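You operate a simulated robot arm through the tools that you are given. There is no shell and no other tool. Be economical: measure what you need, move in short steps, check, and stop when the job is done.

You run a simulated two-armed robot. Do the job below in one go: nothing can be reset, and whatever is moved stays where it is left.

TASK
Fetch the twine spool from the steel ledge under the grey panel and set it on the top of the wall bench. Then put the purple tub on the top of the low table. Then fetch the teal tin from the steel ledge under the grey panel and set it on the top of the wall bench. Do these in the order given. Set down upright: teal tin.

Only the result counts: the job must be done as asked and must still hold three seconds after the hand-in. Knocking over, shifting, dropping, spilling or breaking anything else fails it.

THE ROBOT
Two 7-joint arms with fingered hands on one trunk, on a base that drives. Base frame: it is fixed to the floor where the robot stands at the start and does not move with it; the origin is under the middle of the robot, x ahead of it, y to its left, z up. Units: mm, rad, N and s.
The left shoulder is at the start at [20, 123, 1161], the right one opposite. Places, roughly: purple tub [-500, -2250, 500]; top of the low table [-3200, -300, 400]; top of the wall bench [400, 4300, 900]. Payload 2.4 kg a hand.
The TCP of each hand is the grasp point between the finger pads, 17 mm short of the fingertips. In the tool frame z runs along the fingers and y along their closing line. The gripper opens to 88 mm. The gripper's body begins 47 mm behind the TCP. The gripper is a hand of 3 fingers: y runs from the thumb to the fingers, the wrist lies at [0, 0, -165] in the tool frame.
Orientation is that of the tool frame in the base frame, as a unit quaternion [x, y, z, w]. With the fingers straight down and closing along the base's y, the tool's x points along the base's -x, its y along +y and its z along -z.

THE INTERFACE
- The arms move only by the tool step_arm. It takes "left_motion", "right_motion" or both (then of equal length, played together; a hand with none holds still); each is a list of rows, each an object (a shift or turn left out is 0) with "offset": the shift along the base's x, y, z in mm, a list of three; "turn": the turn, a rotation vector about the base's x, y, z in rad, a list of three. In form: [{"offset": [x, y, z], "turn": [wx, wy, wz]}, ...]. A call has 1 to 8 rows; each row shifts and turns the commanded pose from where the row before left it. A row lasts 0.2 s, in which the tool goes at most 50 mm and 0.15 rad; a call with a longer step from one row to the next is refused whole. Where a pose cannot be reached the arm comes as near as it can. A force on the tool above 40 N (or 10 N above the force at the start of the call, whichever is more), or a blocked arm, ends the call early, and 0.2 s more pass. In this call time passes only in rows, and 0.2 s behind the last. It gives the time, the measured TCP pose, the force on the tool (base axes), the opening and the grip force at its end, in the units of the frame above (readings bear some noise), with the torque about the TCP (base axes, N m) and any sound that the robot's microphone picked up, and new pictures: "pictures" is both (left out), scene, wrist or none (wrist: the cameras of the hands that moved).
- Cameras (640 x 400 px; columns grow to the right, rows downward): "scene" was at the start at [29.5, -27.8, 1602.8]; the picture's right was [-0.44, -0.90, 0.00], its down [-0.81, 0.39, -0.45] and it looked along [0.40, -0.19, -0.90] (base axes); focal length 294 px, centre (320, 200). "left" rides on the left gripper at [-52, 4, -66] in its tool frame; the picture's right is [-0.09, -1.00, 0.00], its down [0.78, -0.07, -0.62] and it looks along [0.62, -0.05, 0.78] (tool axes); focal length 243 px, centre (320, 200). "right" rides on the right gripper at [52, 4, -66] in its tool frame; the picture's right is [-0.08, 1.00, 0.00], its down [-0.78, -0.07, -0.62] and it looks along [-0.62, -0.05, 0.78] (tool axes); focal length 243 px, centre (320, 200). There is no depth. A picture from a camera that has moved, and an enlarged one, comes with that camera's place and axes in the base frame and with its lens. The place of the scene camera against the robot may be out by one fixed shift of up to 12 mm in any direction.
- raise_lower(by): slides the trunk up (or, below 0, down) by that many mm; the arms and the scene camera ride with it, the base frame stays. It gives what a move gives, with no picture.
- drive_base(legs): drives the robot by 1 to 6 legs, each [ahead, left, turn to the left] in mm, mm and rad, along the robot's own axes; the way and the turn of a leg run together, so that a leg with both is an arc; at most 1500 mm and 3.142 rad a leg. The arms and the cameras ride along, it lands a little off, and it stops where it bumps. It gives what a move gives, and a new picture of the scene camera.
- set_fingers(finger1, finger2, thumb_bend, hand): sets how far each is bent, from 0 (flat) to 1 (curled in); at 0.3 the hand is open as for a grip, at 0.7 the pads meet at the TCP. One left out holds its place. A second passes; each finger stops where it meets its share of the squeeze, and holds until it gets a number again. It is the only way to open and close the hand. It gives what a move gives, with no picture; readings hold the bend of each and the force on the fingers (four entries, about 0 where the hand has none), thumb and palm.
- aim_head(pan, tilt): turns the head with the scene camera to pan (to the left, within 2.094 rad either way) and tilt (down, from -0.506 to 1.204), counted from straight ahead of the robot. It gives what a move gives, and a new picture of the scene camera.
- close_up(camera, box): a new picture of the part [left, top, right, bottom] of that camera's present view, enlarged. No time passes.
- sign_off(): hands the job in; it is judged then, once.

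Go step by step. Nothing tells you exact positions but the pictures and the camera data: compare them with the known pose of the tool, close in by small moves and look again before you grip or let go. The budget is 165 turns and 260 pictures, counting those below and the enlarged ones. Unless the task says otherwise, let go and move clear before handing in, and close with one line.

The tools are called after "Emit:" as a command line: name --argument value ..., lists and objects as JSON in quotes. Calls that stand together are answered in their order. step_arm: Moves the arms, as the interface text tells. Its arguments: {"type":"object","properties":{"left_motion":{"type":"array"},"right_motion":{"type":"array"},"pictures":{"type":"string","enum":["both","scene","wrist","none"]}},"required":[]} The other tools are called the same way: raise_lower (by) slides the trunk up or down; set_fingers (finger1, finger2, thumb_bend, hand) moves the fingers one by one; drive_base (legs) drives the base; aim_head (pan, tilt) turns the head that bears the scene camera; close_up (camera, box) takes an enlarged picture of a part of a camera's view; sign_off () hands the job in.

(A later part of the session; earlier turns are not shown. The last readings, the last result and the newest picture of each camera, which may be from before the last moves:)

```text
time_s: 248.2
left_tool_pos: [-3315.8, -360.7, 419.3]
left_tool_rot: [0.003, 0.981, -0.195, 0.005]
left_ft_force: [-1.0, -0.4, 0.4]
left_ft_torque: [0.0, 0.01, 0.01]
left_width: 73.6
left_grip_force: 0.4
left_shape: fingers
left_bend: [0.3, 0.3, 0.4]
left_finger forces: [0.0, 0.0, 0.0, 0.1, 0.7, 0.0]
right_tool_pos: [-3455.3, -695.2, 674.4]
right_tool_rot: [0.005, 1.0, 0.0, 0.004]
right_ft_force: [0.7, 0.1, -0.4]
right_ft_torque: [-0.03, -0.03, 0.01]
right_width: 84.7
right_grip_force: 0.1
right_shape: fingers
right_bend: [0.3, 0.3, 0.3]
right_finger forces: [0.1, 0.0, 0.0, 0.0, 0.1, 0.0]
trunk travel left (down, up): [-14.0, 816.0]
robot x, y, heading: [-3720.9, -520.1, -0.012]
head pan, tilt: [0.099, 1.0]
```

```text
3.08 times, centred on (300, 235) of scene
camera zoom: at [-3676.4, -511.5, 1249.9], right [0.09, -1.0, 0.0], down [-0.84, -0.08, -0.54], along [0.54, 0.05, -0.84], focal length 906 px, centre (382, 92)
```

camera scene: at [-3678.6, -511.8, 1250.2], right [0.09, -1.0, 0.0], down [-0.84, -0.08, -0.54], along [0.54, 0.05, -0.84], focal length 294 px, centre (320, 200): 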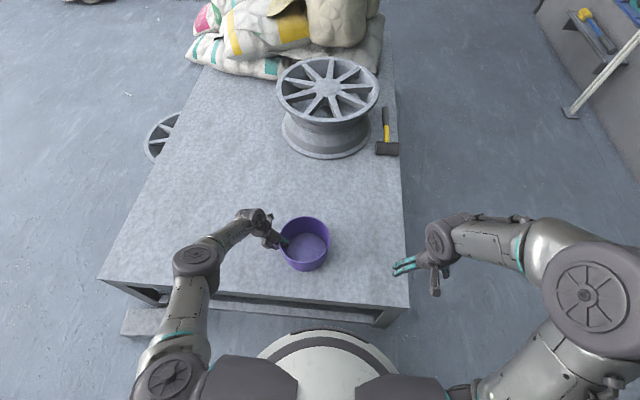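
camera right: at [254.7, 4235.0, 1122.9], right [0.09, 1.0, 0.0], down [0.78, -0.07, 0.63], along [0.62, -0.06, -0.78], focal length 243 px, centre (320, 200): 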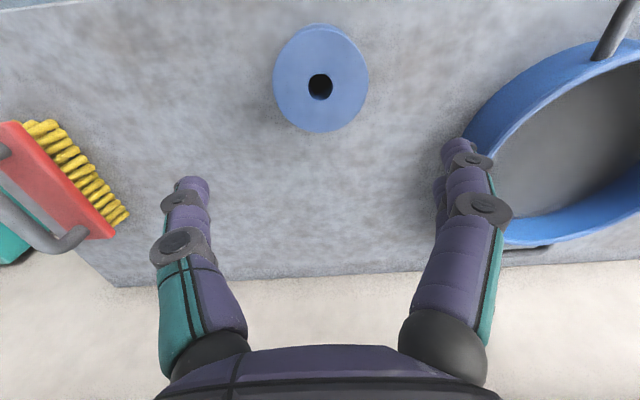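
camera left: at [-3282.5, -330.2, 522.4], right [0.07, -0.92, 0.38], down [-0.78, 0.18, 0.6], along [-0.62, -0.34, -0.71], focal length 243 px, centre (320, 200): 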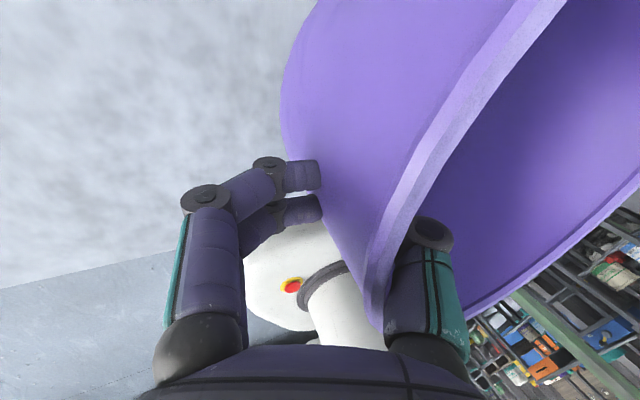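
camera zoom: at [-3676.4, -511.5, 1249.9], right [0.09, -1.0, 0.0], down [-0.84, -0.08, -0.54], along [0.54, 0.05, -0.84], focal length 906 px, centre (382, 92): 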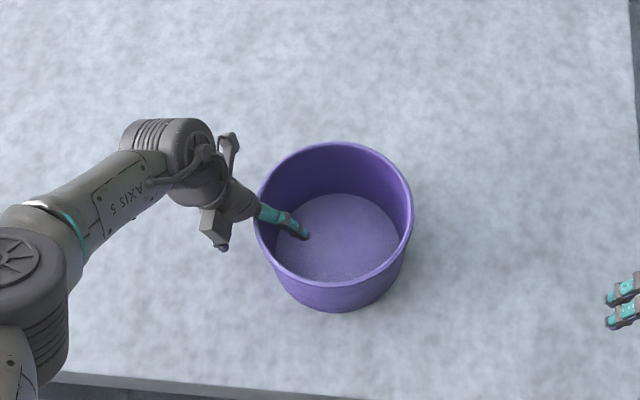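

The thumb is still close to the inner wall. I'll shift it inward, straighten the wrist, and then rise straight up.

Emit:
step_arm --left_motion '[{"offset": [0, -12, 3]}, {"offset": [0, -6, 3], "turn": [0.13, 0, 0]}, {"turn": [0.13, 0, 0], "offset": [0, 0, 3]}, {"turn": [0.13, 0, 0], "offset": [0, 0, 3]}]' --pictures "both"

```text
time_s: 249.2
left_tool_pos: [-3315.7, -379.3, 430.9]
left_tool_rot: [0.005, 1.0, -0.001, 0.004]
left_ft_force: [-0.2, 0.0, -0.1]
left_ft_torque: [0.0, 0.03, -0.02]
left_width: 73.4
left_grip_force: 0.1
left_shape: fingers
left_bend: [0.3, 0.3, 0.4]
left_finger forces: [0.0, 0.1, 0.0, 0.0, 0.0, 0.0]
right_tool_pos: [-3455.8, -695.1, 673.4]
right_tool_rot: [0.005, 1.0, 0.0, 0.004]
right_ft_force: [0.5, -0.4, 0.6]
right_ft_torque: [0.0, 0.03, 0.03]
right_width: 84.7
right_grip_force: 0.0
right_shape: fingers
right_bend: [0.3, 0.3, 0.3]
right_finger forces: [0.1, 0.1, 0.0, 0.1, 0.0, 0.1]
trunk travel left (down, up): [-14.0, 816.0]
robot x, y, heading: [-3719.9, -517.6, -0.009]
head pan, tilt: [0.099, 1.0]
camera scene: at [-3676.4, -511.4, 1250.0], right [0.09, -1.0, 0.0], down [-0.84, -0.08, -0.54], along [0.54, 0.05, -0.84], focal length 294 px, centre (320, 200)
camera left: at [-3262.0, -373.3, 497.1], right [0.08, -1.0, 0.0], down [-0.79, -0.06, 0.62], along [-0.61, -0.05, -0.79], focal length 243 px, centre (320, 200)
```

scene: 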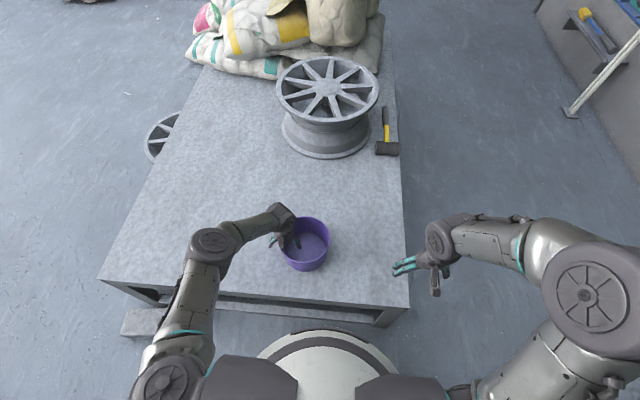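
left: 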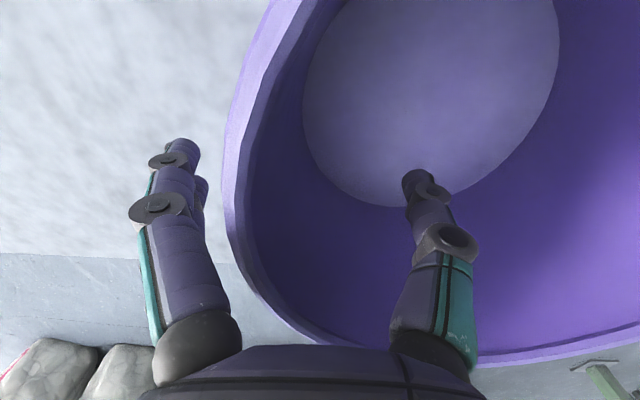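

Clear on both sides. I'll go straight up and retract, then raise the trunk and back off.

Emit:
step_arm --left_motion '[{"offset": [0, 0, 30]}, {"offset": [0, 0, 40]}, {"offset": [0, 0, 45]}, {"offset": [0, 0, 45]}, {"offset": [-40, 0, 20]}, {"offset": [-45, 0, 0]}, {"offset": [-45, 0, 0]}, {"offset": [-30, 0, 0]}]' --pictures "none"

Emit:
raise_lower --by 300

Emit:
drive_base --legs '[[-280, 0, 0]]'

```text
time_s: 251.0
left_tool_pos: [-3476.5, -379.7, 610.6]
left_tool_rot: [0.005, 1.0, -0.001, 0.004]
left_ft_force: [-0.1, 0.0, 0.3]
left_ft_torque: [0.03, -0.03, -0.01]
left_width: 73.3
left_grip_force: 0.1
left_shape: fingers
left_bend: [0.3, 0.3, 0.4]
left_finger forces: [0.0, 0.1, 0.0, 0.0, 0.1, 0.1]
right_tool_pos: [-3455.1, -695.6, 674.0]
right_tool_rot: [0.004, 1.0, 0.0, 0.004]
right_ft_force: [0.4, 0.6, 0.1]
right_ft_torque: [0.0, 0.02, -0.01]
right_width: 84.5
right_grip_force: 0.1
right_shape: fingers
right_bend: [0.3, 0.3, 0.3]
right_finger forces: [0.0, 0.1, 0.0, 0.1, 0.0, 0.0]
trunk travel left (down, up): [-14.0, 816.0]
robot x, y, heading: [-3716.8, -517.7, -0.017]
head pan, tilt: [0.099, 1.0]
```

```text
time_s: 254.0
left_tool_pos: [-3474.5, -378.3, 911.9]
left_tool_rot: [0.004, 1.0, -0.001, 0.004]
left_ft_force: [-0.9, 0.0, 0.1]
left_ft_torque: [0.03, 0.0, -0.04]
left_width: 73.7
left_grip_force: 0.1
left_shape: fingers
left_bend: [0.3, 0.3, 0.4]
left_finger forces: [0.1, 0.0, 0.0, 0.0, 0.1, 0.0]
right_tool_pos: [-3455.2, -695.1, 973.9]
right_tool_rot: [0.005, 1.0, 0.0, 0.003]
right_ft_force: [-0.1, -0.6, -0.1]
right_ft_torque: [0.03, -0.02, 0.01]
right_width: 84.7
right_grip_force: 0.1
right_shape: fingers
right_bend: [0.3, 0.3, 0.3]
right_finger forces: [0.1, 0.0, 0.0, 0.1, 0.0, 0.1]
trunk travel left (down, up): [-314.0, 516.0]
robot x, y, heading: [-3722.0, -516.8, -0.015]
head pan, tilt: [0.099, 1.0]
```

```text
time_s: 256.0
left_tool_pos: [-3760.6, -375.7, 912.3]
left_tool_rot: [0.005, 1.0, 0.0, 0.005]
left_ft_force: [-0.3, 0.5, -0.3]
left_ft_torque: [0.01, -0.03, -0.02]
left_width: 73.5
left_grip_force: 0.0
left_shape: fingers
left_bend: [0.3, 0.3, 0.4]
left_finger forces: [0.1, 0.0, 0.0, 0.0, 0.1, 0.0]
right_tool_pos: [-3739.8, -693.0, 974.3]
right_tool_rot: [0.006, 1.0, 0.0, 0.004]
right_ft_force: [-0.2, 1.0, 0.2]
right_ft_torque: [0.03, -0.02, 0.01]
right_width: 84.6
right_grip_force: 0.1
right_shape: fingers
right_bend: [0.3, 0.3, 0.3]
right_finger forces: [0.0, 0.0, 0.0, 0.0, 0.0, 0.0]
trunk travel left (down, up): [-314.0, 516.0]
robot x, y, heading: [-4000.3, -512.9, -0.01]
head pan, tilt: [0.099, 1.0]
camera scene: at [-3961.5, -508.5, 1550.0], right [0.09, -1.0, 0.0], down [-0.84, -0.07, -0.54], along [0.54, 0.05, -0.84], focal length 294 px, centre (320, 200)
```

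scene: 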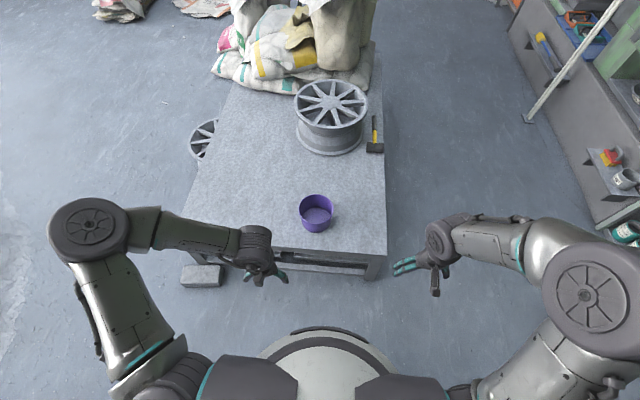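

The tub stands upright on the low table. Now I'll drive back to the ledge and, on the way, test whether the right hand opens wider than 88 mm when the fingers are flatter.

Emit:
drive_base --legs '[[0, -740, 0], [1490, 0, 0], [1490, 0, 0], [580, 0, 0], [70, 900, 0]]'

Emit:
set_fingers --hand "right" --finger1 0.1 --finger2 0.1 --thumb_bend 0.1

Emit:
aim_head --pan -0.2 --tilt 0.7

```text
time_s: 280.9
left_tool_pos: [-163.2, -226.1, 912.8]
left_tool_rot: [0.011, 1.0, -0.002, 0.004]
left_ft_force: [0.7, 0.4, 0.2]
left_ft_torque: [0.0, 0.0, -0.02]
left_width: 73.7
left_grip_force: 0.0
left_shape: fingers
left_bend: [0.3, 0.3, 0.4]
left_finger forces: [0.1, 0.0, 0.1, 0.0, 0.1, 0.0]
right_tool_pos: [-146.6, -541.1, 973.6]
right_tool_rot: [0.013, 1.0, 0.0, 0.003]
right_ft_force: [-0.6, 0.5, 1.4]
right_ft_torque: [-0.01, 0.04, -0.03]
right_width: 84.6
right_grip_force: 0.0
right_shape: fingers
right_bend: [0.3, 0.3, 0.3]
right_finger forces: [0.0, 0.0, 0.0, 0.0, 0.0, 0.0]
trunk travel left (down, up): [-314.0, 516.0]
robot x, y, heading: [-411.8, -360.9, -0.024]
head pan, tilt: [0.099, 1.0]
camera scene: at [-365.3, -354.1, 1549.9], right [0.08, -1.0, 0.0], down [-0.84, -0.06, -0.54], along [0.54, 0.04, -0.84], focal length 294 px, centre (320, 200)
```

scene: 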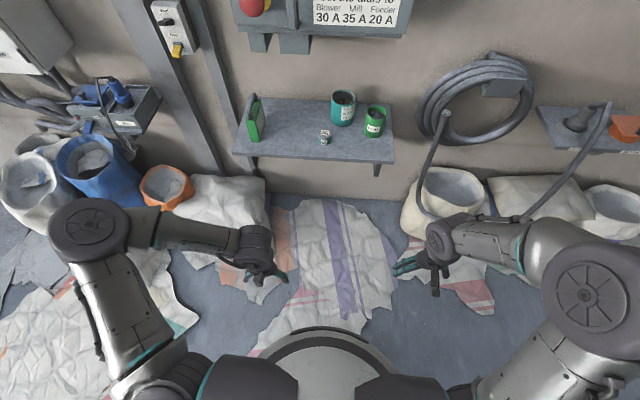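

```text
time_s: 281.9
left_tool_pos: [-162.7, -223.4, 911.6]
left_tool_rot: [0.011, 1.0, -0.002, 0.003]
left_ft_force: [0.3, -0.2, -0.3]
left_ft_torque: [-0.01, -0.05, -0.02]
left_width: 73.5
left_grip_force: 0.1
left_shape: fingers
left_bend: [0.3, 0.3, 0.4]
left_finger forces: [0.0, 0.0, 0.0, 0.0, 0.1, 0.0]
right_tool_pos: [-147.1, -541.9, 974.4]
right_tool_rot: [0.013, 1.0, 0.0, 0.003]
right_ft_force: [-0.4, 0.9, 1.0]
right_ft_torque: [-0.02, -0.01, 0.0]
right_width: 108.7
right_grip_force: 0.0
right_shape: fingers
right_bend: [0.1, 0.1, 0.1]
right_finger forces: [0.0, 0.0, 0.0, 0.0, 0.1, 0.0]
trunk travel left (down, up): [-314.0, 516.0]
robot x, y, heading: [-408.4, -361.8, -0.024]
head pan, tilt: [0.099, 1.0]
```

```text
time_s: 282.7
left_tool_pos: [-161.8, -225.3, 912.1]
left_tool_rot: [0.011, 1.0, -0.001, 0.003]
left_ft_force: [0.4, -0.2, 0.7]
left_ft_torque: [-0.01, -0.03, -0.03]
left_width: 73.8
left_grip_force: 0.1
left_shape: fingers
left_bend: [0.3, 0.3, 0.4]
left_finger forces: [0.0, 0.0, 0.0, 0.1, 0.1, 0.0]
right_tool_pos: [-146.9, -541.3, 972.6]
right_tool_rot: [0.012, 1.0, 0.0, 0.003]
right_ft_force: [0.3, -0.1, -0.1]
right_ft_torque: [0.0, 0.03, 0.02]
right_width: 108.5
right_grip_force: 0.0
right_shape: fingers
right_bend: [0.1, 0.1, 0.1]
right_finger forces: [0.1, 0.0, 0.0, 0.0, 0.1, 0.1]
trunk travel left (down, up): [-314.0, 516.0]
robot x, y, heading: [-409.6, -361.1, -0.023]
head pan, tilt: [-0.201, 0.7]
camera scene: at [-352.0, -378.6, 1573.3], right [-0.22, -0.98, 0.0], down [-0.63, 0.14, -0.76], along [0.75, -0.17, -0.64], focal length 294 px, centre (320, 200)
```

scene: 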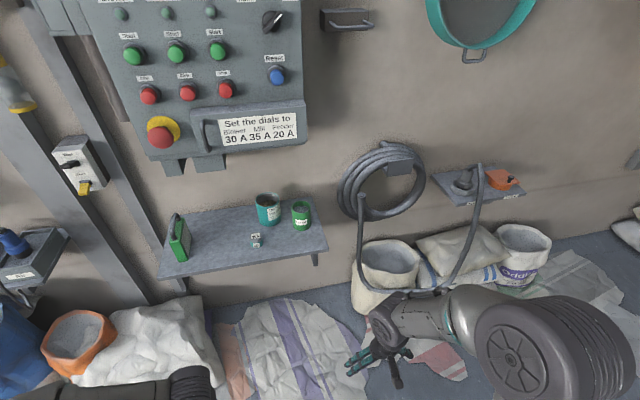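

At bend 0.1 the hand opens to 108 mm, enough for the tin. I also see the cloth sheets lay under my start position, so they don't block. I'll move up to the ledge.

Emit:
drive_base --legs '[[0, 0, 0.023], [430, 110, 0]]'

Emit:
aim_head --pan -0.2 --tilt 0.85

Emit:
close_up --camera "right" --box '[0, 0, 640, 400]'

```text
time_s: 285.8
left_tool_pos: [260.8, -109.7, 911.6]
left_tool_rot: [0.001, 1.0, 0.0, 0.004]
left_ft_force: [0.2, 0.6, 0.1]
left_ft_torque: [-0.01, 0.01, -0.02]
left_width: 73.3
left_grip_force: 0.1
left_shape: fingers
left_bend: [0.3, 0.3, 0.4]
left_finger forces: [0.1, 0.1, 0.1, 0.1, 0.0, 0.0]
right_tool_pos: [286.0, -424.4, 975.2]
right_tool_rot: [0.001, 1.0, 0.0, 0.004]
right_ft_force: [0.0, -0.2, 0.7]
right_ft_torque: [-0.03, 0.02, 0.02]
right_width: 108.7
right_grip_force: 0.0
right_shape: fingers
right_bend: [0.1, 0.1, 0.1]
right_finger forces: [0.1, 0.0, 0.1, 0.0, 0.1, 0.1]
trunk travel left (down, up): [-314.0, 516.0]
robot x, y, heading: [21.3, -249.9, 0.002]
head pan, tilt: [-0.201, 0.7]
camera scene: at [76.6, -266.8, 1573.3], right [-0.2, -0.98, 0.0], down [-0.63, 0.13, -0.76], along [0.75, -0.15, -0.64], focal length 294 px, centre (320, 200)
```

scene: 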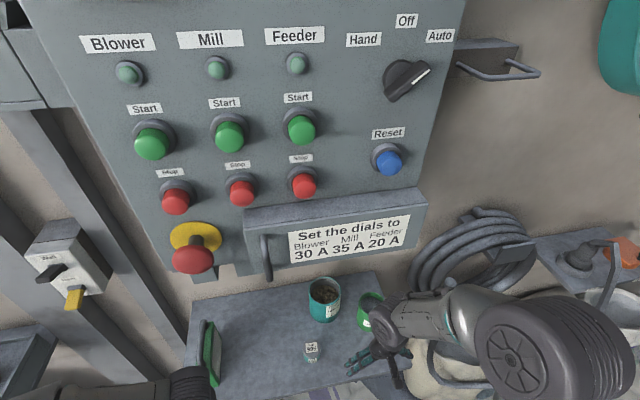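

```text
time_s: 286.5
left_tool_pos: [262.1, -108.5, 912.1]
left_tool_rot: [0.0, 1.0, -0.001, 0.003]
left_ft_force: [-0.1, 0.5, -0.1]
left_ft_torque: [0.01, 0.0, -0.01]
left_width: 73.5
left_grip_force: 0.1
left_shape: fingers
left_bend: [0.3, 0.3, 0.4]
left_finger forces: [0.0, 0.0, 0.1, 0.0, 0.0, 0.1]
right_tool_pos: [286.1, -424.3, 974.3]
right_tool_rot: [0.001, 1.0, 0.0, 0.004]
right_ft_force: [0.1, -0.1, 1.1]
right_ft_torque: [0.03, -0.01, -0.04]
right_width: 108.5
right_grip_force: 0.0
right_shape: fingers
right_bend: [0.1, 0.1, 0.1]
right_finger forces: [0.0, 0.0, 0.1, 0.1, 0.0, 0.1]
trunk travel left (down, up): [-314.0, 516.0]
robot x, y, heading: [19.0, -247.9, -0.001]
head pan, tilt: [-0.201, 0.85]
camera scene: at [69.3, -265.6, 1561.1], right [-0.2, -0.98, 0.0], down [-0.74, 0.15, -0.66], along [0.65, -0.13, -0.75], focal length 294 px, centre (320, 200)
```

scene: 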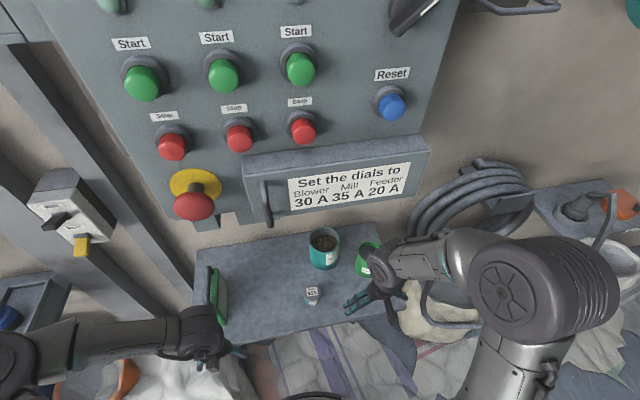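

```text
1.00 times, centred on (320, 200) of right (not enlarged: the box is as wide or as high as the picture)
camera zoom: at [231.8, -420.2, 1039.4], right [0.09, 1.0, 0.0], down [0.78, -0.07, 0.63], along [0.62, -0.05, -0.78], focal length 243 px, centre (320, 200)
```

zoom: 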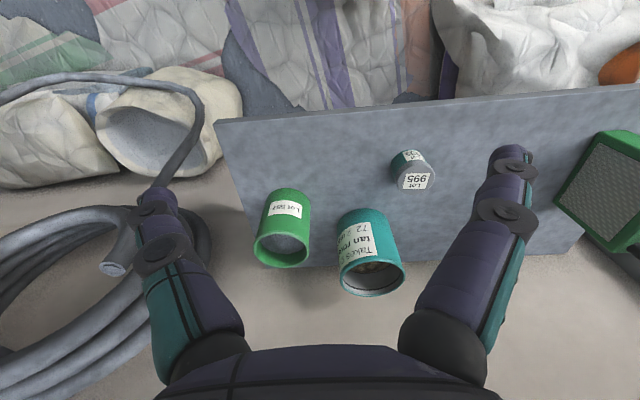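

I place the tin's rim centre at (536, -371, 838), about 87 mm wide. The space above is free up to the panel box at z≈1125, so a vertical grasp fits between the green tin and the small pot. I'll move in a bit and lower.

Emit:
drive_base --legs '[[40, 0, 0]]'

Emit:
step_arm --left_motion '[{"offset": [-40, 20, 0]}, {"offset": [-40, 20, 0]}]' --pictures "none"

Emit:
raise_lower --by -85

Emit:
step_arm --right_motion '[{"offset": [35, 12, 0]}, {"offset": [35, 12, 0]}, {"offset": [35, 12, 0]}, {"offset": [35, 12, 0]}]' --pictures "both"

```text
time_s: 287.3
left_tool_pos: [303.1, -110.2, 911.8]
left_tool_rot: [0.001, 1.0, -0.001, 0.004]
left_ft_force: [-0.1, -0.2, 0.7]
left_ft_torque: [0.02, -0.01, 0.0]
left_width: 73.4
left_grip_force: 0.0
left_shape: fingers
left_bend: [0.3, 0.3, 0.4]
left_finger forces: [0.1, 0.0, 0.1, 0.1, 0.0, 0.0]
right_tool_pos: [325.8, -424.8, 975.0]
right_tool_rot: [0.001, 1.0, 0.0, 0.003]
right_ft_force: [0.6, 0.0, -0.6]
right_ft_torque: [-0.01, -0.01, 0.01]
right_width: 108.6
right_grip_force: 0.1
right_shape: fingers
right_bend: [0.1, 0.1, 0.1]
right_finger forces: [0.0, 0.1, 0.1, 0.0, 0.0, 0.1]
trunk travel left (down, up): [-314.0, 516.0]
robot x, y, heading: [58.6, -248.3, -0.003]
head pan, tilt: [-0.201, 0.85]
camera scene: at [110.8, -265.6, 1561.0], right [-0.2, -0.98, 0.0], down [-0.74, 0.15, -0.66], along [0.65, -0.13, -0.75], focal length 294 px, centre (320, 200)
```

scene: 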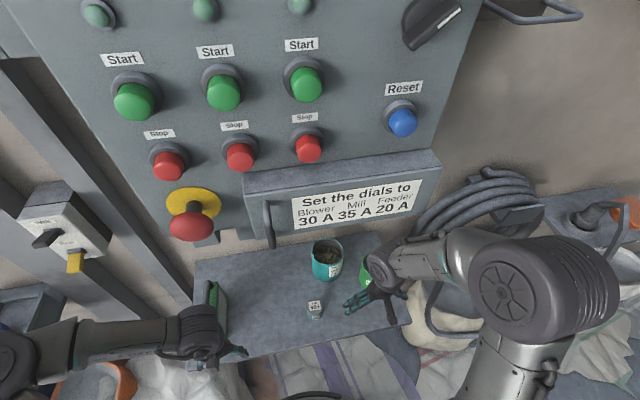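

```text
time_s: 287.9
left_tool_pos: [272.0, -71.2, 903.0]
left_tool_rot: [0.0, 1.0, -0.002, 0.003]
left_ft_force: [-0.2, -0.2, 0.0]
left_ft_torque: [0.0, 0.01, 0.03]
left_width: 73.6
left_grip_force: 0.1
left_shape: fingers
left_bend: [0.3, 0.3, 0.4]
left_finger forces: [0.0, 0.0, 0.1, 0.0, 0.0, 0.1]
left hand out of reach, approached as far as the arm can: row 1, 2
right_tool_pos: [324.0, -425.6, 975.2]
right_tool_rot: [0.001, 1.0, 0.0, 0.004]
right_ft_force: [0.0, -0.6, 0.0]
right_ft_torque: [-0.02, 0.0, 0.01]
right_width: 108.5
right_grip_force: 0.1
right_shape: fingers
right_bend: [0.1, 0.1, 0.1]
right_finger forces: [0.0, 0.0, 0.1, 0.0, 0.1, 0.0]
trunk travel left (down, up): [-314.0, 516.0]
robot x, y, heading: [64.5, -253.1, 0.001]
head pan, tilt: [-0.201, 0.85]
```

```text
time_s: 289.1
left_tool_pos: [271.2, -72.1, 818.2]
left_tool_rot: [0.0, 1.0, -0.002, 0.004]
left_ft_force: [0.3, -0.6, 0.4]
left_ft_torque: [0.02, -0.01, 0.01]
left_width: 73.2
left_grip_force: 0.1
left_shape: fingers
left_bend: [0.3, 0.3, 0.4]
left_finger forces: [0.1, 0.0, 0.1, 0.1, 0.0, 0.0]
right_tool_pos: [324.1, -424.9, 889.4]
right_tool_rot: [0.001, 1.0, 0.001, 0.004]
right_ft_force: [0.4, -0.1, 0.7]
right_ft_torque: [0.0, 0.01, 0.0]
right_width: 108.5
right_grip_force: 0.1
right_shape: fingers
right_bend: [0.1, 0.1, 0.1]
right_finger forces: [0.0, 0.0, 0.0, 0.0, 0.1, 0.0]
trunk travel left (down, up): [-229.0, 601.0]
robot x, y, heading: [57.4, -254.0, 0.002]
head pan, tilt: [-0.201, 0.85]
```

```text
time_s: 290.1
left_tool_pos: [271.5, -72.0, 818.7]
left_tool_rot: [0.0, 1.0, -0.001, 0.004]
left_ft_force: [0.5, -0.3, 0.2]
left_ft_torque: [-0.03, -0.01, -0.01]
left_width: 73.8
left_grip_force: 0.1
left_shape: fingers
left_bend: [0.3, 0.3, 0.4]
left_finger forces: [0.0, 0.0, 0.0, 0.0, 0.0, 0.0]
right_tool_pos: [464.5, -375.9, 890.1]
right_tool_rot: [0.0, 1.0, 0.0, 0.002]
right_ft_force: [-0.3, -0.3, -0.4]
right_ft_torque: [0.0, -0.01, 0.02]
right_width: 108.5
right_grip_force: 0.1
right_shape: fingers
right_bend: [0.1, 0.1, 0.1]
right_finger forces: [0.0, 0.0, 0.1, 0.0, 0.1, 0.0]
trunk travel left (down, up): [-229.0, 601.0]
robot x, y, heading: [58.7, -247.8, 0.002]
head pan, tilt: [-0.201, 0.85]
camera scene: at [109.4, -265.4, 1476.0], right [-0.2, -0.98, 0.0], down [-0.74, 0.15, -0.66], along [0.65, -0.13, -0.75], focal length 294 px, centre (320, 200)
camera right: at [410.6, -371.5, 954.9], right [0.09, 1.0, 0.0], down [0.78, -0.07, 0.63], along [0.62, -0.05, -0.78], focal length 243 px, centre (320, 200)
```

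scene: 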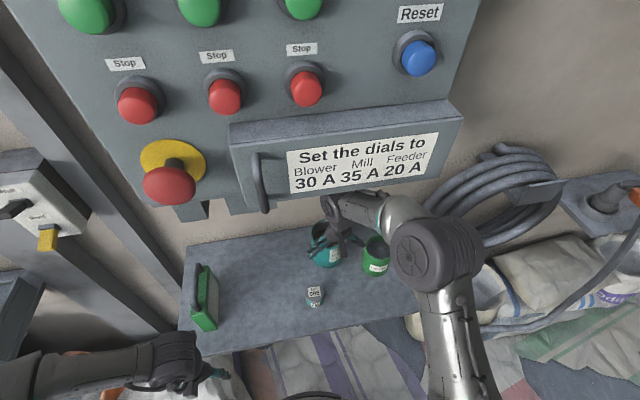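
right: 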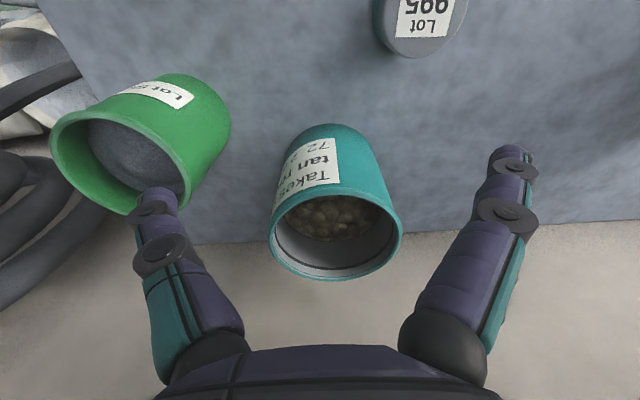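

Re-triangulated: the tin's rim is at (533, -371, 840) and it's about 89 mm wide, too wide for a clean top grip because the hand narrows above the pads. I'll grip it from the front instead, nearly level (about 15° down). First I'll raise a little and pitch the hand forward here.

Emit:
step_arm --right_motion '[{"offset": [-10, 0, 20]}, {"offset": [-10, 0, 20], "turn": [0, -0.14, 0]}, {"turn": [0, -0.145, 0]}, {"turn": [0, -0.145, 0]}, {"turn": [0, -0.145, 0]}, {"turn": [0, -0.145, 0]}, {"turn": [0, -0.145, 0]}]' --pictures "both"

```text
time_s: 291.8
left_tool_pos: [269.0, -71.4, 817.5]
left_tool_rot: [0.0, 1.0, -0.001, 0.004]
left_ft_force: [-0.2, -0.6, 0.2]
left_ft_torque: [0.03, 0.04, 0.04]
left_width: 73.4
left_grip_force: 0.0
left_shape: fingers
left_bend: [0.3, 0.3, 0.4]
left_finger forces: [0.0, 0.0, 0.0, 0.0, 0.1, 0.1]
right_tool_pos: [445.2, -377.9, 928.8]
right_tool_rot: [0.001, 0.906, -0.001, 0.424]
right_ft_force: [-0.1, -0.5, 0.2]
right_ft_torque: [0.02, -0.03, -0.02]
right_width: 108.6
right_grip_force: 0.1
right_shape: fingers
right_bend: [0.1, 0.1, 0.1]
right_finger forces: [0.0, 0.0, 0.0, 0.1, 0.0, 0.0]
trunk travel left (down, up): [-229.0, 601.0]
robot x, y, heading: [61.4, -250.8, 0.001]
head pan, tilt: [-0.201, 0.85]
camera scene: at [109.1, -265.9, 1476.1], right [-0.2, -0.98, 0.0], down [-0.74, 0.15, -0.66], along [0.65, -0.13, -0.75], focal length 294 px, centre (320, 200)
camera right: at [360.2, -372.5, 931.0], right [0.06, 1.0, 0.06], down [0.02, -0.07, 1.0], along [1.0, -0.05, -0.03], focal length 243 px, centre (320, 200)
```

scene: 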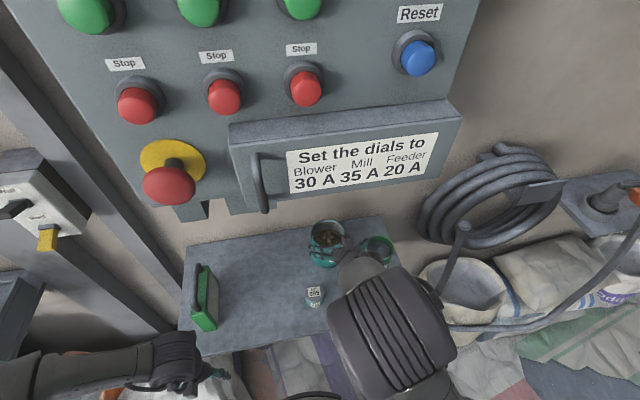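
right: 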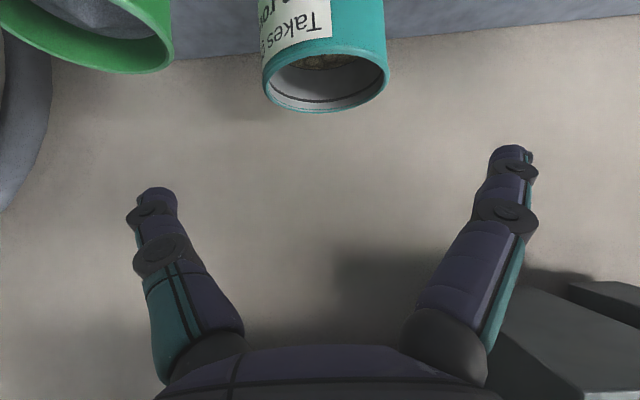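

The pitch works. I'll continue to about 20° below level and lower to just above rim height, still short of the tin.

Emit:
step_arm --right_motion '[{"offset": [0, 2, -18], "turn": [0, -0.117, 0]}, {"offset": [0, 2, -18], "turn": [0, -0.117, 0]}, {"offset": [0, 2, -18], "turn": [0, -0.117, 0]}, {"offset": [0, 1, -20]}]' --pictures "both"

Emit:
close_up --camera "scene" --box '[260, 190, 420, 310]'

```text
time_s: 292.8
left_tool_pos: [271.5, -71.3, 817.4]
left_tool_rot: [0.0, 1.0, -0.001, 0.003]
left_ft_force: [0.5, -0.2, -0.5]
left_ft_torque: [0.01, -0.04, 0.01]
left_width: 73.4
left_grip_force: 0.1
left_shape: fingers
left_bend: [0.3, 0.3, 0.4]
left_finger forces: [0.0, 0.0, 0.0, 0.0, 0.0, 0.0]
right_tool_pos: [444.5, -368.9, 855.0]
right_tool_rot: [0.0, 0.818, 0.0, 0.575]
right_ft_force: [-0.1, -0.5, 0.6]
right_ft_torque: [0.0, -0.01, -0.04]
right_width: 108.7
right_grip_force: 0.0
right_shape: fingers
right_bend: [0.1, 0.1, 0.1]
right_finger forces: [0.0, 0.0, 0.1, 0.0, 0.0, 0.0]
trunk travel left (down, up): [-229.0, 601.0]
robot x, y, heading: [58.6, -249.9, 0.0]
head pan, tilt: [-0.201, 0.85]
camera scene: at [109.1, -265.5, 1476.1], right [-0.2, -0.98, 0.0], down [-0.74, 0.15, -0.66], along [0.65, -0.13, -0.75], focal length 294 px, centre (320, 200)
camera right: at [364.8, -364.2, 827.3], right [0.03, 1.0, 0.08], down [-0.32, -0.07, 0.95], along [0.95, -0.05, 0.32], focal length 243 px, centre (320, 200)
```

scene: 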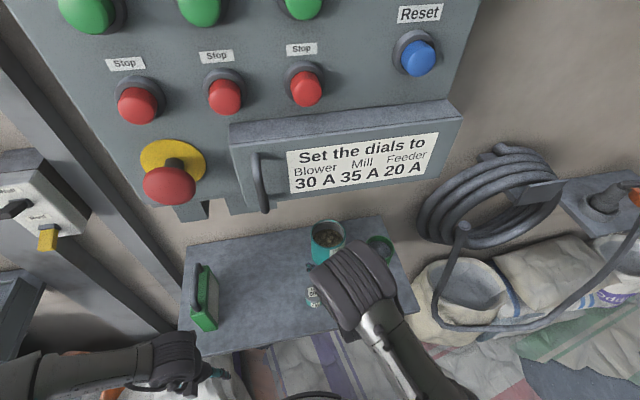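
right: 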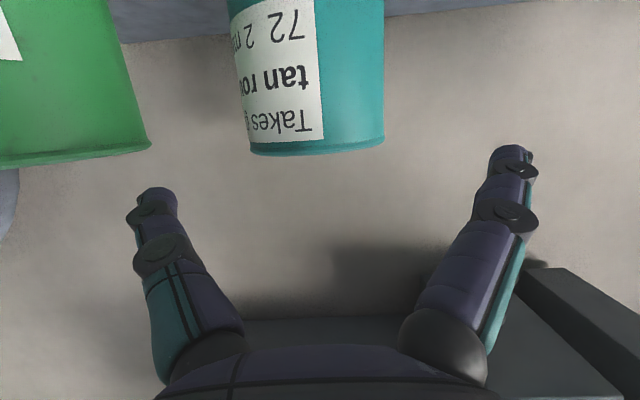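

```text
3.33 times, centred on (340, 250) of scene
camera zoom: at [109.1, -265.5, 1476.1], right [-0.2, -0.98, 0.0], down [-0.74, 0.15, -0.66], along [0.65, -0.13, -0.75], focal length 981 px, centre (253, 33)
```

zoom: 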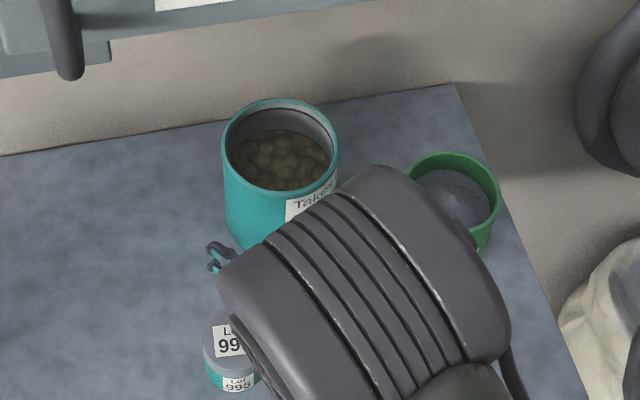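

Tin centre y≈-372; the hand is nearly aligned. I'll move forward to straddle the rim.

Emit:
step_arm --right_motion '[{"offset": [15, -3, 0]}, {"offset": [15, 0, 0]}, {"offset": [16, 0, 0]}]' --pictures "both"

Emit:
close_up --camera "scene" --box '[260, 190, 420, 310]'

```text
time_s: 293.6
left_tool_pos: [272.4, -71.6, 819.3]
left_tool_rot: [0.0, 1.0, -0.001, 0.004]
left_ft_force: [-0.5, 0.6, 0.3]
left_ft_torque: [0.02, -0.01, -0.02]
left_width: 73.4
left_grip_force: 0.0
left_shape: fingers
left_bend: [0.3, 0.3, 0.4]
left_finger forces: [0.1, 0.1, 0.0, 0.1, 0.0, 0.0]
right_tool_pos: [489.5, -373.4, 856.6]
right_tool_rot: [0.0, 0.819, 0.001, 0.574]
right_ft_force: [0.3, -0.9, 0.3]
right_ft_torque: [0.0, -0.01, 0.02]
right_width: 108.5
right_grip_force: 0.0
right_shape: fingers
right_bend: [0.1, 0.1, 0.1]
right_finger forces: [0.0, 0.0, 0.0, 0.1, 0.0, 0.0]
trunk travel left (down, up): [-229.0, 601.0]
robot x, y, heading: [58.8, -247.2, -0.003]
head pan, tilt: [-0.201, 0.85]
camera scene: at [109.1, -265.5, 1476.1], right [-0.2, -0.98, 0.0], down [-0.74, 0.15, -0.66], along [0.65, -0.13, -0.75], focal length 294 px, centre (320, 200)
camera right: at [410.0, -367.8, 828.0], right [0.03, 1.0, 0.08], down [-0.32, -0.07, 0.95], along [0.95, -0.05, 0.31], focal length 243 px, centre (320, 200)
```

scene: 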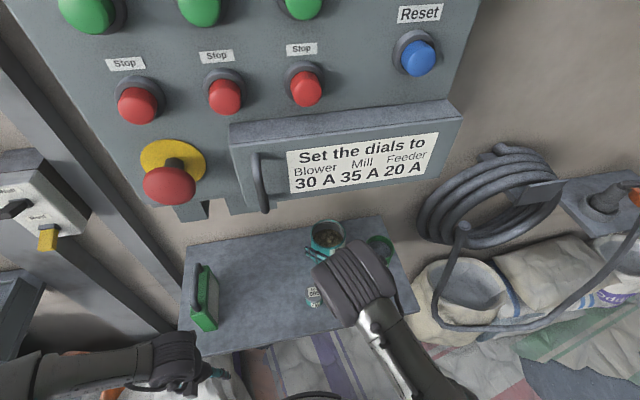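
right: 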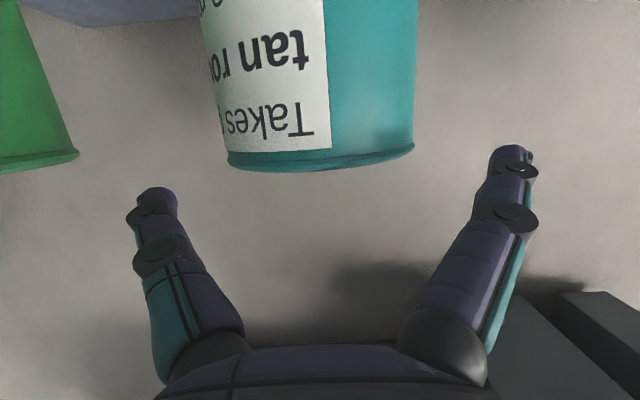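

```text
3.33 times, centred on (340, 250) of scene
camera zoom: at [109.1, -265.5, 1476.1], right [-0.2, -0.98, 0.0], down [-0.74, 0.15, -0.66], along [0.65, -0.13, -0.75], focal length 981 px, centre (253, 33)
```

zoom: 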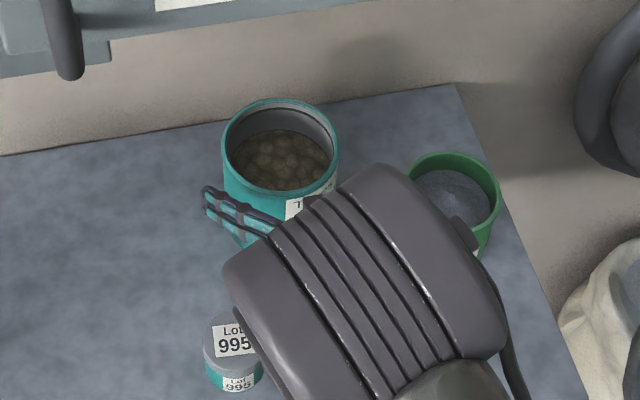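

Aligned. I'll descend to grip height, then move forward around the tin.

Emit:
step_arm --right_motion '[{"offset": [0, 1, -16]}, {"offset": [0, 0, -16]}, {"offset": [0, 0, -16]}, {"offset": [12, 0, 0]}, {"offset": [12, 0, 0]}]' --pictures "both"

Emit:
close_up --camera "scene" --box '[260, 190, 420, 310]'

```text
time_s: 294.8
left_tool_pos: [270.5, -73.9, 818.5]
left_tool_rot: [0.0, 1.0, -0.001, 0.003]
left_ft_force: [0.3, -0.1, -0.6]
left_ft_torque: [-0.01, 0.03, 0.01]
left_width: 73.6
left_grip_force: 0.0
left_shape: fingers
left_bend: [0.3, 0.3, 0.4]
left_finger forces: [0.1, 0.0, 0.1, 0.0, 0.1, 0.0]
right_tool_pos: [514.3, -370.1, 807.1]
right_tool_rot: [0.001, 0.819, -0.001, 0.574]
right_ft_force: [-0.7, 0.8, -1.0]
right_ft_torque: [-0.01, 0.01, -0.01]
right_width: 108.5
right_grip_force: 0.1
right_shape: fingers
right_bend: [0.1, 0.1, 0.1]
right_finger forces: [0.0, 0.0, 0.0, 0.1, 0.0, 0.0]
trunk travel left (down, up): [-229.0, 601.0]
robot x, y, heading: [58.5, -245.6, 0.001]
head pan, tilt: [-0.201, 0.85]
camera scene: at [109.1, -265.5, 1476.1], right [-0.2, -0.98, 0.0], down [-0.74, 0.15, -0.66], along [0.65, -0.13, -0.75], focal length 294 px, centre (320, 200)
camera right: at [434.6, -367.0, 779.8], right [0.03, 1.0, 0.08], down [-0.32, -0.07, 0.95], along [0.95, -0.05, 0.32], focal length 243 px, centre (320, 200)
```

scene: 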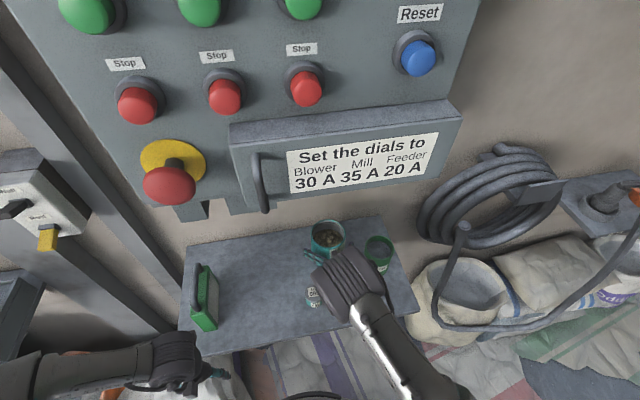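
right: 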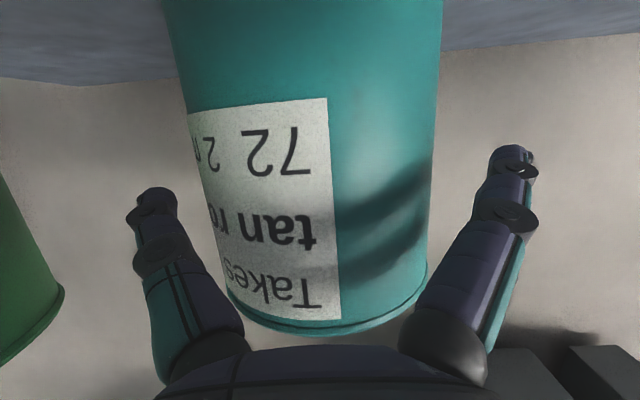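

```text
3.33 times, centred on (340, 250) of scene
camera zoom: at [109.1, -265.5, 1476.1], right [-0.2, -0.98, 0.0], down [-0.74, 0.15, -0.66], along [0.65, -0.13, -0.75], focal length 981 px, centre (253, 33)
```

zoom: 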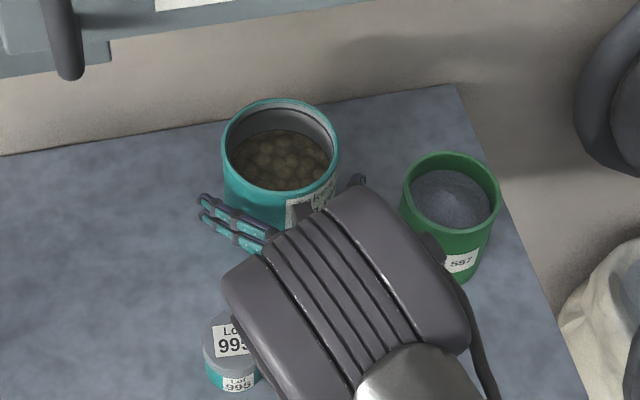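

Emit:
step_arm --right_motion '[{"offset": [5, -2, 0]}, {"offset": [4, 0, 0]}]' --pictures "wrist"

```text
time_s: 295.4
left_tool_pos: [271.5, -70.5, 818.6]
left_tool_rot: [0.0, 1.0, -0.001, 0.003]
left_ft_force: [0.5, 0.1, 0.8]
left_ft_torque: [-0.03, -0.02, 0.04]
left_width: 73.6
left_grip_force: 0.0
left_shape: fingers
left_bend: [0.3, 0.3, 0.4]
left_finger forces: [0.0, 0.0, 0.1, 0.0, 0.0, 0.0]
right_tool_pos: [522.6, -374.2, 806.6]
right_tool_rot: [0.0, 0.819, 0.001, 0.574]
right_ft_force: [0.2, -0.9, -0.1]
right_ft_torque: [0.0, 0.0, -0.02]
right_width: 108.5
right_grip_force: 0.0
right_shape: fingers
right_bend: [0.1, 0.1, 0.1]
right_finger forces: [0.0, 0.0, 0.0, 0.0, 0.0, 0.0]
trunk travel left (down, up): [-229.0, 601.0]
robot x, y, heading: [62.7, -249.0, 0.0]
head pan, tilt: [-0.201, 0.85]
camera right: at [443.1, -369.2, 779.6], right [0.03, 1.0, 0.08], down [-0.32, -0.07, 0.95], along [0.95, -0.05, 0.31], focal length 243 px, centre (320, 200)
```

right: 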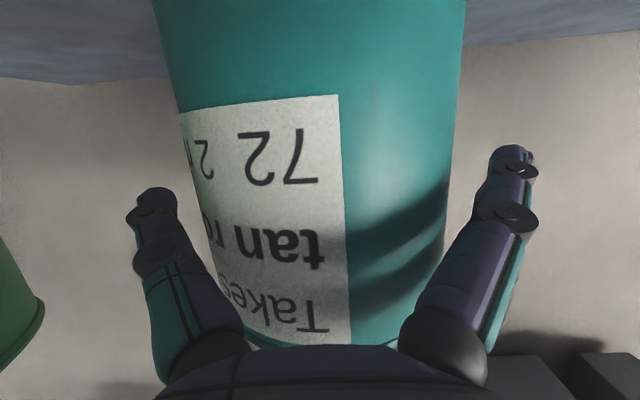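

The tin is between the fingers, so I'll close the hand.

Emit:
set_fingers --hand "right" --finger1 0.7 --finger2 0.7 --thumb_bend 0.7

Emit:
close_up --camera "right" --box '[0, 0, 640, 400]'

Emit:
close_up --camera "scene" --box '[260, 190, 420, 310]'

```text
time_s: 296.4
left_tool_pos: [272.5, -71.3, 817.8]
left_tool_rot: [0.0, 1.0, 0.0, 0.004]
left_ft_force: [0.1, 0.0, 0.4]
left_ft_torque: [0.01, 0.05, 0.0]
left_width: 73.5
left_grip_force: 0.0
left_shape: fingers
left_bend: [0.3, 0.3, 0.4]
left_finger forces: [0.1, 0.1, 0.0, 0.0, 0.0, 0.0]
right_tool_pos: [523.4, -372.9, 807.0]
right_tool_rot: [0.001, 0.819, -0.001, 0.574]
right_ft_force: [-1.1, -0.9, 0.0]
right_ft_torque: [0.04, 0.04, 0.02]
right_width: 78.2
right_grip_force: 27.7
right_shape: fingers
right_bend: [0.29, 0.31, 0.52]
right_finger forces: [11.8, 14.6, 0.0, 0.0, 28.8, 0.0]
trunk travel left (down, up): [-229.0, 601.0]
robot x, y, heading: [59.8, -251.6, -0.001]
head pan, tilt: [-0.201, 0.85]
```

```text
1.00 times, centred on (320, 200) of right (not enlarged: the box is as wide or as high as the picture)
camera zoom: at [443.0, -369.3, 779.6], right [0.03, 1.0, 0.08], down [-0.32, -0.07, 0.95], along [0.95, -0.05, 0.31], focal length 243 px, centre (320, 200)
```

zoom: 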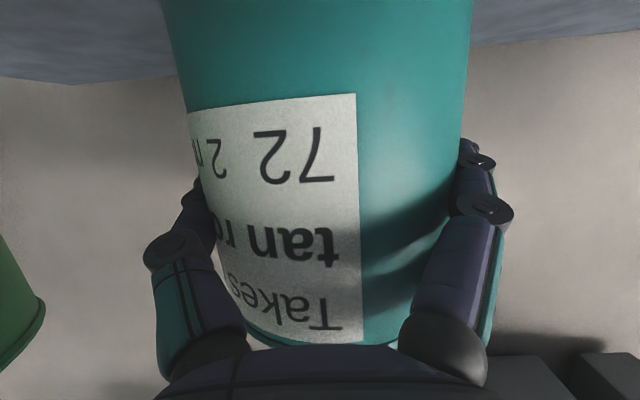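

```text
3.33 times, centred on (340, 250) of scene
camera zoom: at [109.1, -265.6, 1476.1], right [-0.2, -0.98, 0.0], down [-0.74, 0.15, -0.66], along [0.65, -0.13, -0.75], focal length 981 px, centre (253, 33)
```

zoom: 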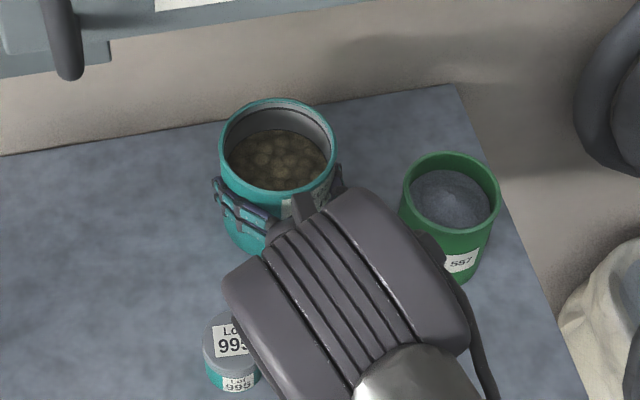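

The grip is 28 N and wraps around the tin. I'll lift gently and check it stays upright.

Emit:
step_arm --right_motion '[{"offset": [0, 0, 4]}, {"offset": [0, 0, 8]}, {"offset": [0, 0, 10]}]' --pictures "both"

Emit:
close_up --camera "scene" --box '[260, 190, 420, 310]'

```text
time_s: 297.1
left_tool_pos: [270.4, -71.4, 817.7]
left_tool_rot: [0.001, 1.0, -0.001, 0.004]
left_ft_force: [0.5, 0.4, -0.2]
left_ft_torque: [-0.02, 0.01, -0.02]
left_width: 73.5
left_grip_force: 0.1
left_shape: fingers
left_bend: [0.3, 0.3, 0.4]
left_finger forces: [0.1, 0.0, 0.0, 0.0, 0.1, 0.0]
right_tool_pos: [524.0, -373.5, 828.7]
right_tool_rot: [0.0, 0.819, 0.001, 0.574]
right_ft_force: [0.2, -0.2, -4.1]
right_ft_torque: [-0.02, 0.05, -0.01]
right_width: 78.3
right_grip_force: 27.9
right_shape: fingers
right_bend: [0.29, 0.31, 0.52]
right_finger forces: [12.8, 14.6, 0.0, 0.0, 28.5, 0.1]
trunk travel left (down, up): [-229.0, 601.0]
robot x, y, heading: [58.2, -249.0, 0.001]
head pan, tilt: [-0.201, 0.85]
camera scene: at [109.4, -265.6, 1476.0], right [-0.2, -0.98, 0.0], down [-0.74, 0.15, -0.66], along [0.65, -0.13, -0.75], focal length 294 px, centre (320, 200)
camera right: at [443.4, -368.5, 801.8], right [0.03, 1.0, 0.08], down [-0.32, -0.07, 0.95], along [0.95, -0.05, 0.31], focal length 243 px, centre (320, 200)
```

scene: 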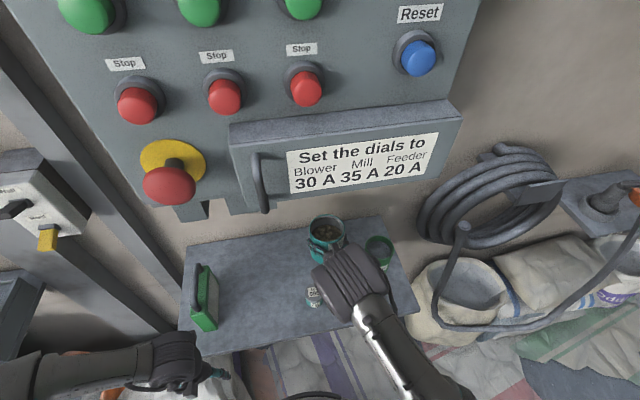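
right: 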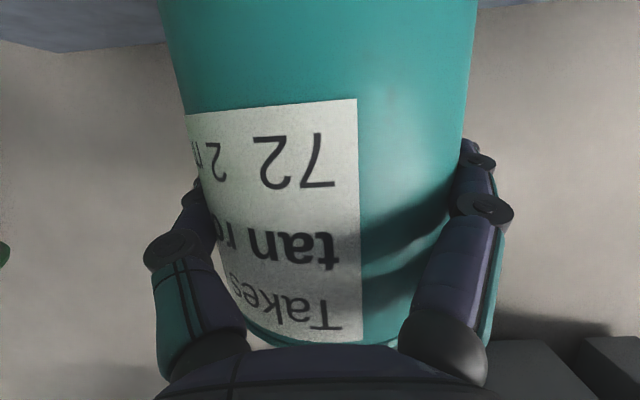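

```text
3.33 times, centred on (340, 250) of scene
camera zoom: at [109.4, -265.6, 1476.0], right [-0.2, -0.98, 0.0], down [-0.74, 0.15, -0.66], along [0.65, -0.13, -0.75], focal length 981 px, centre (253, 33)
```

zoom: 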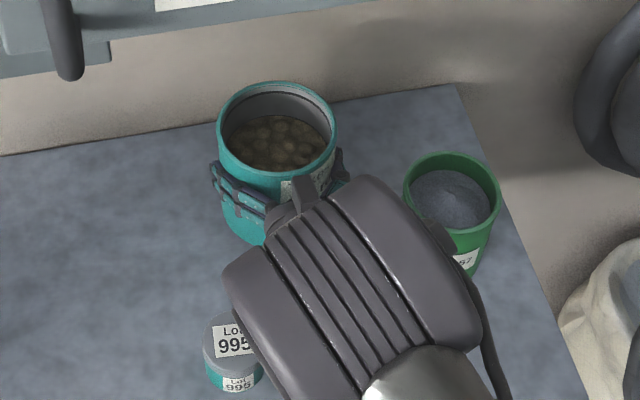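

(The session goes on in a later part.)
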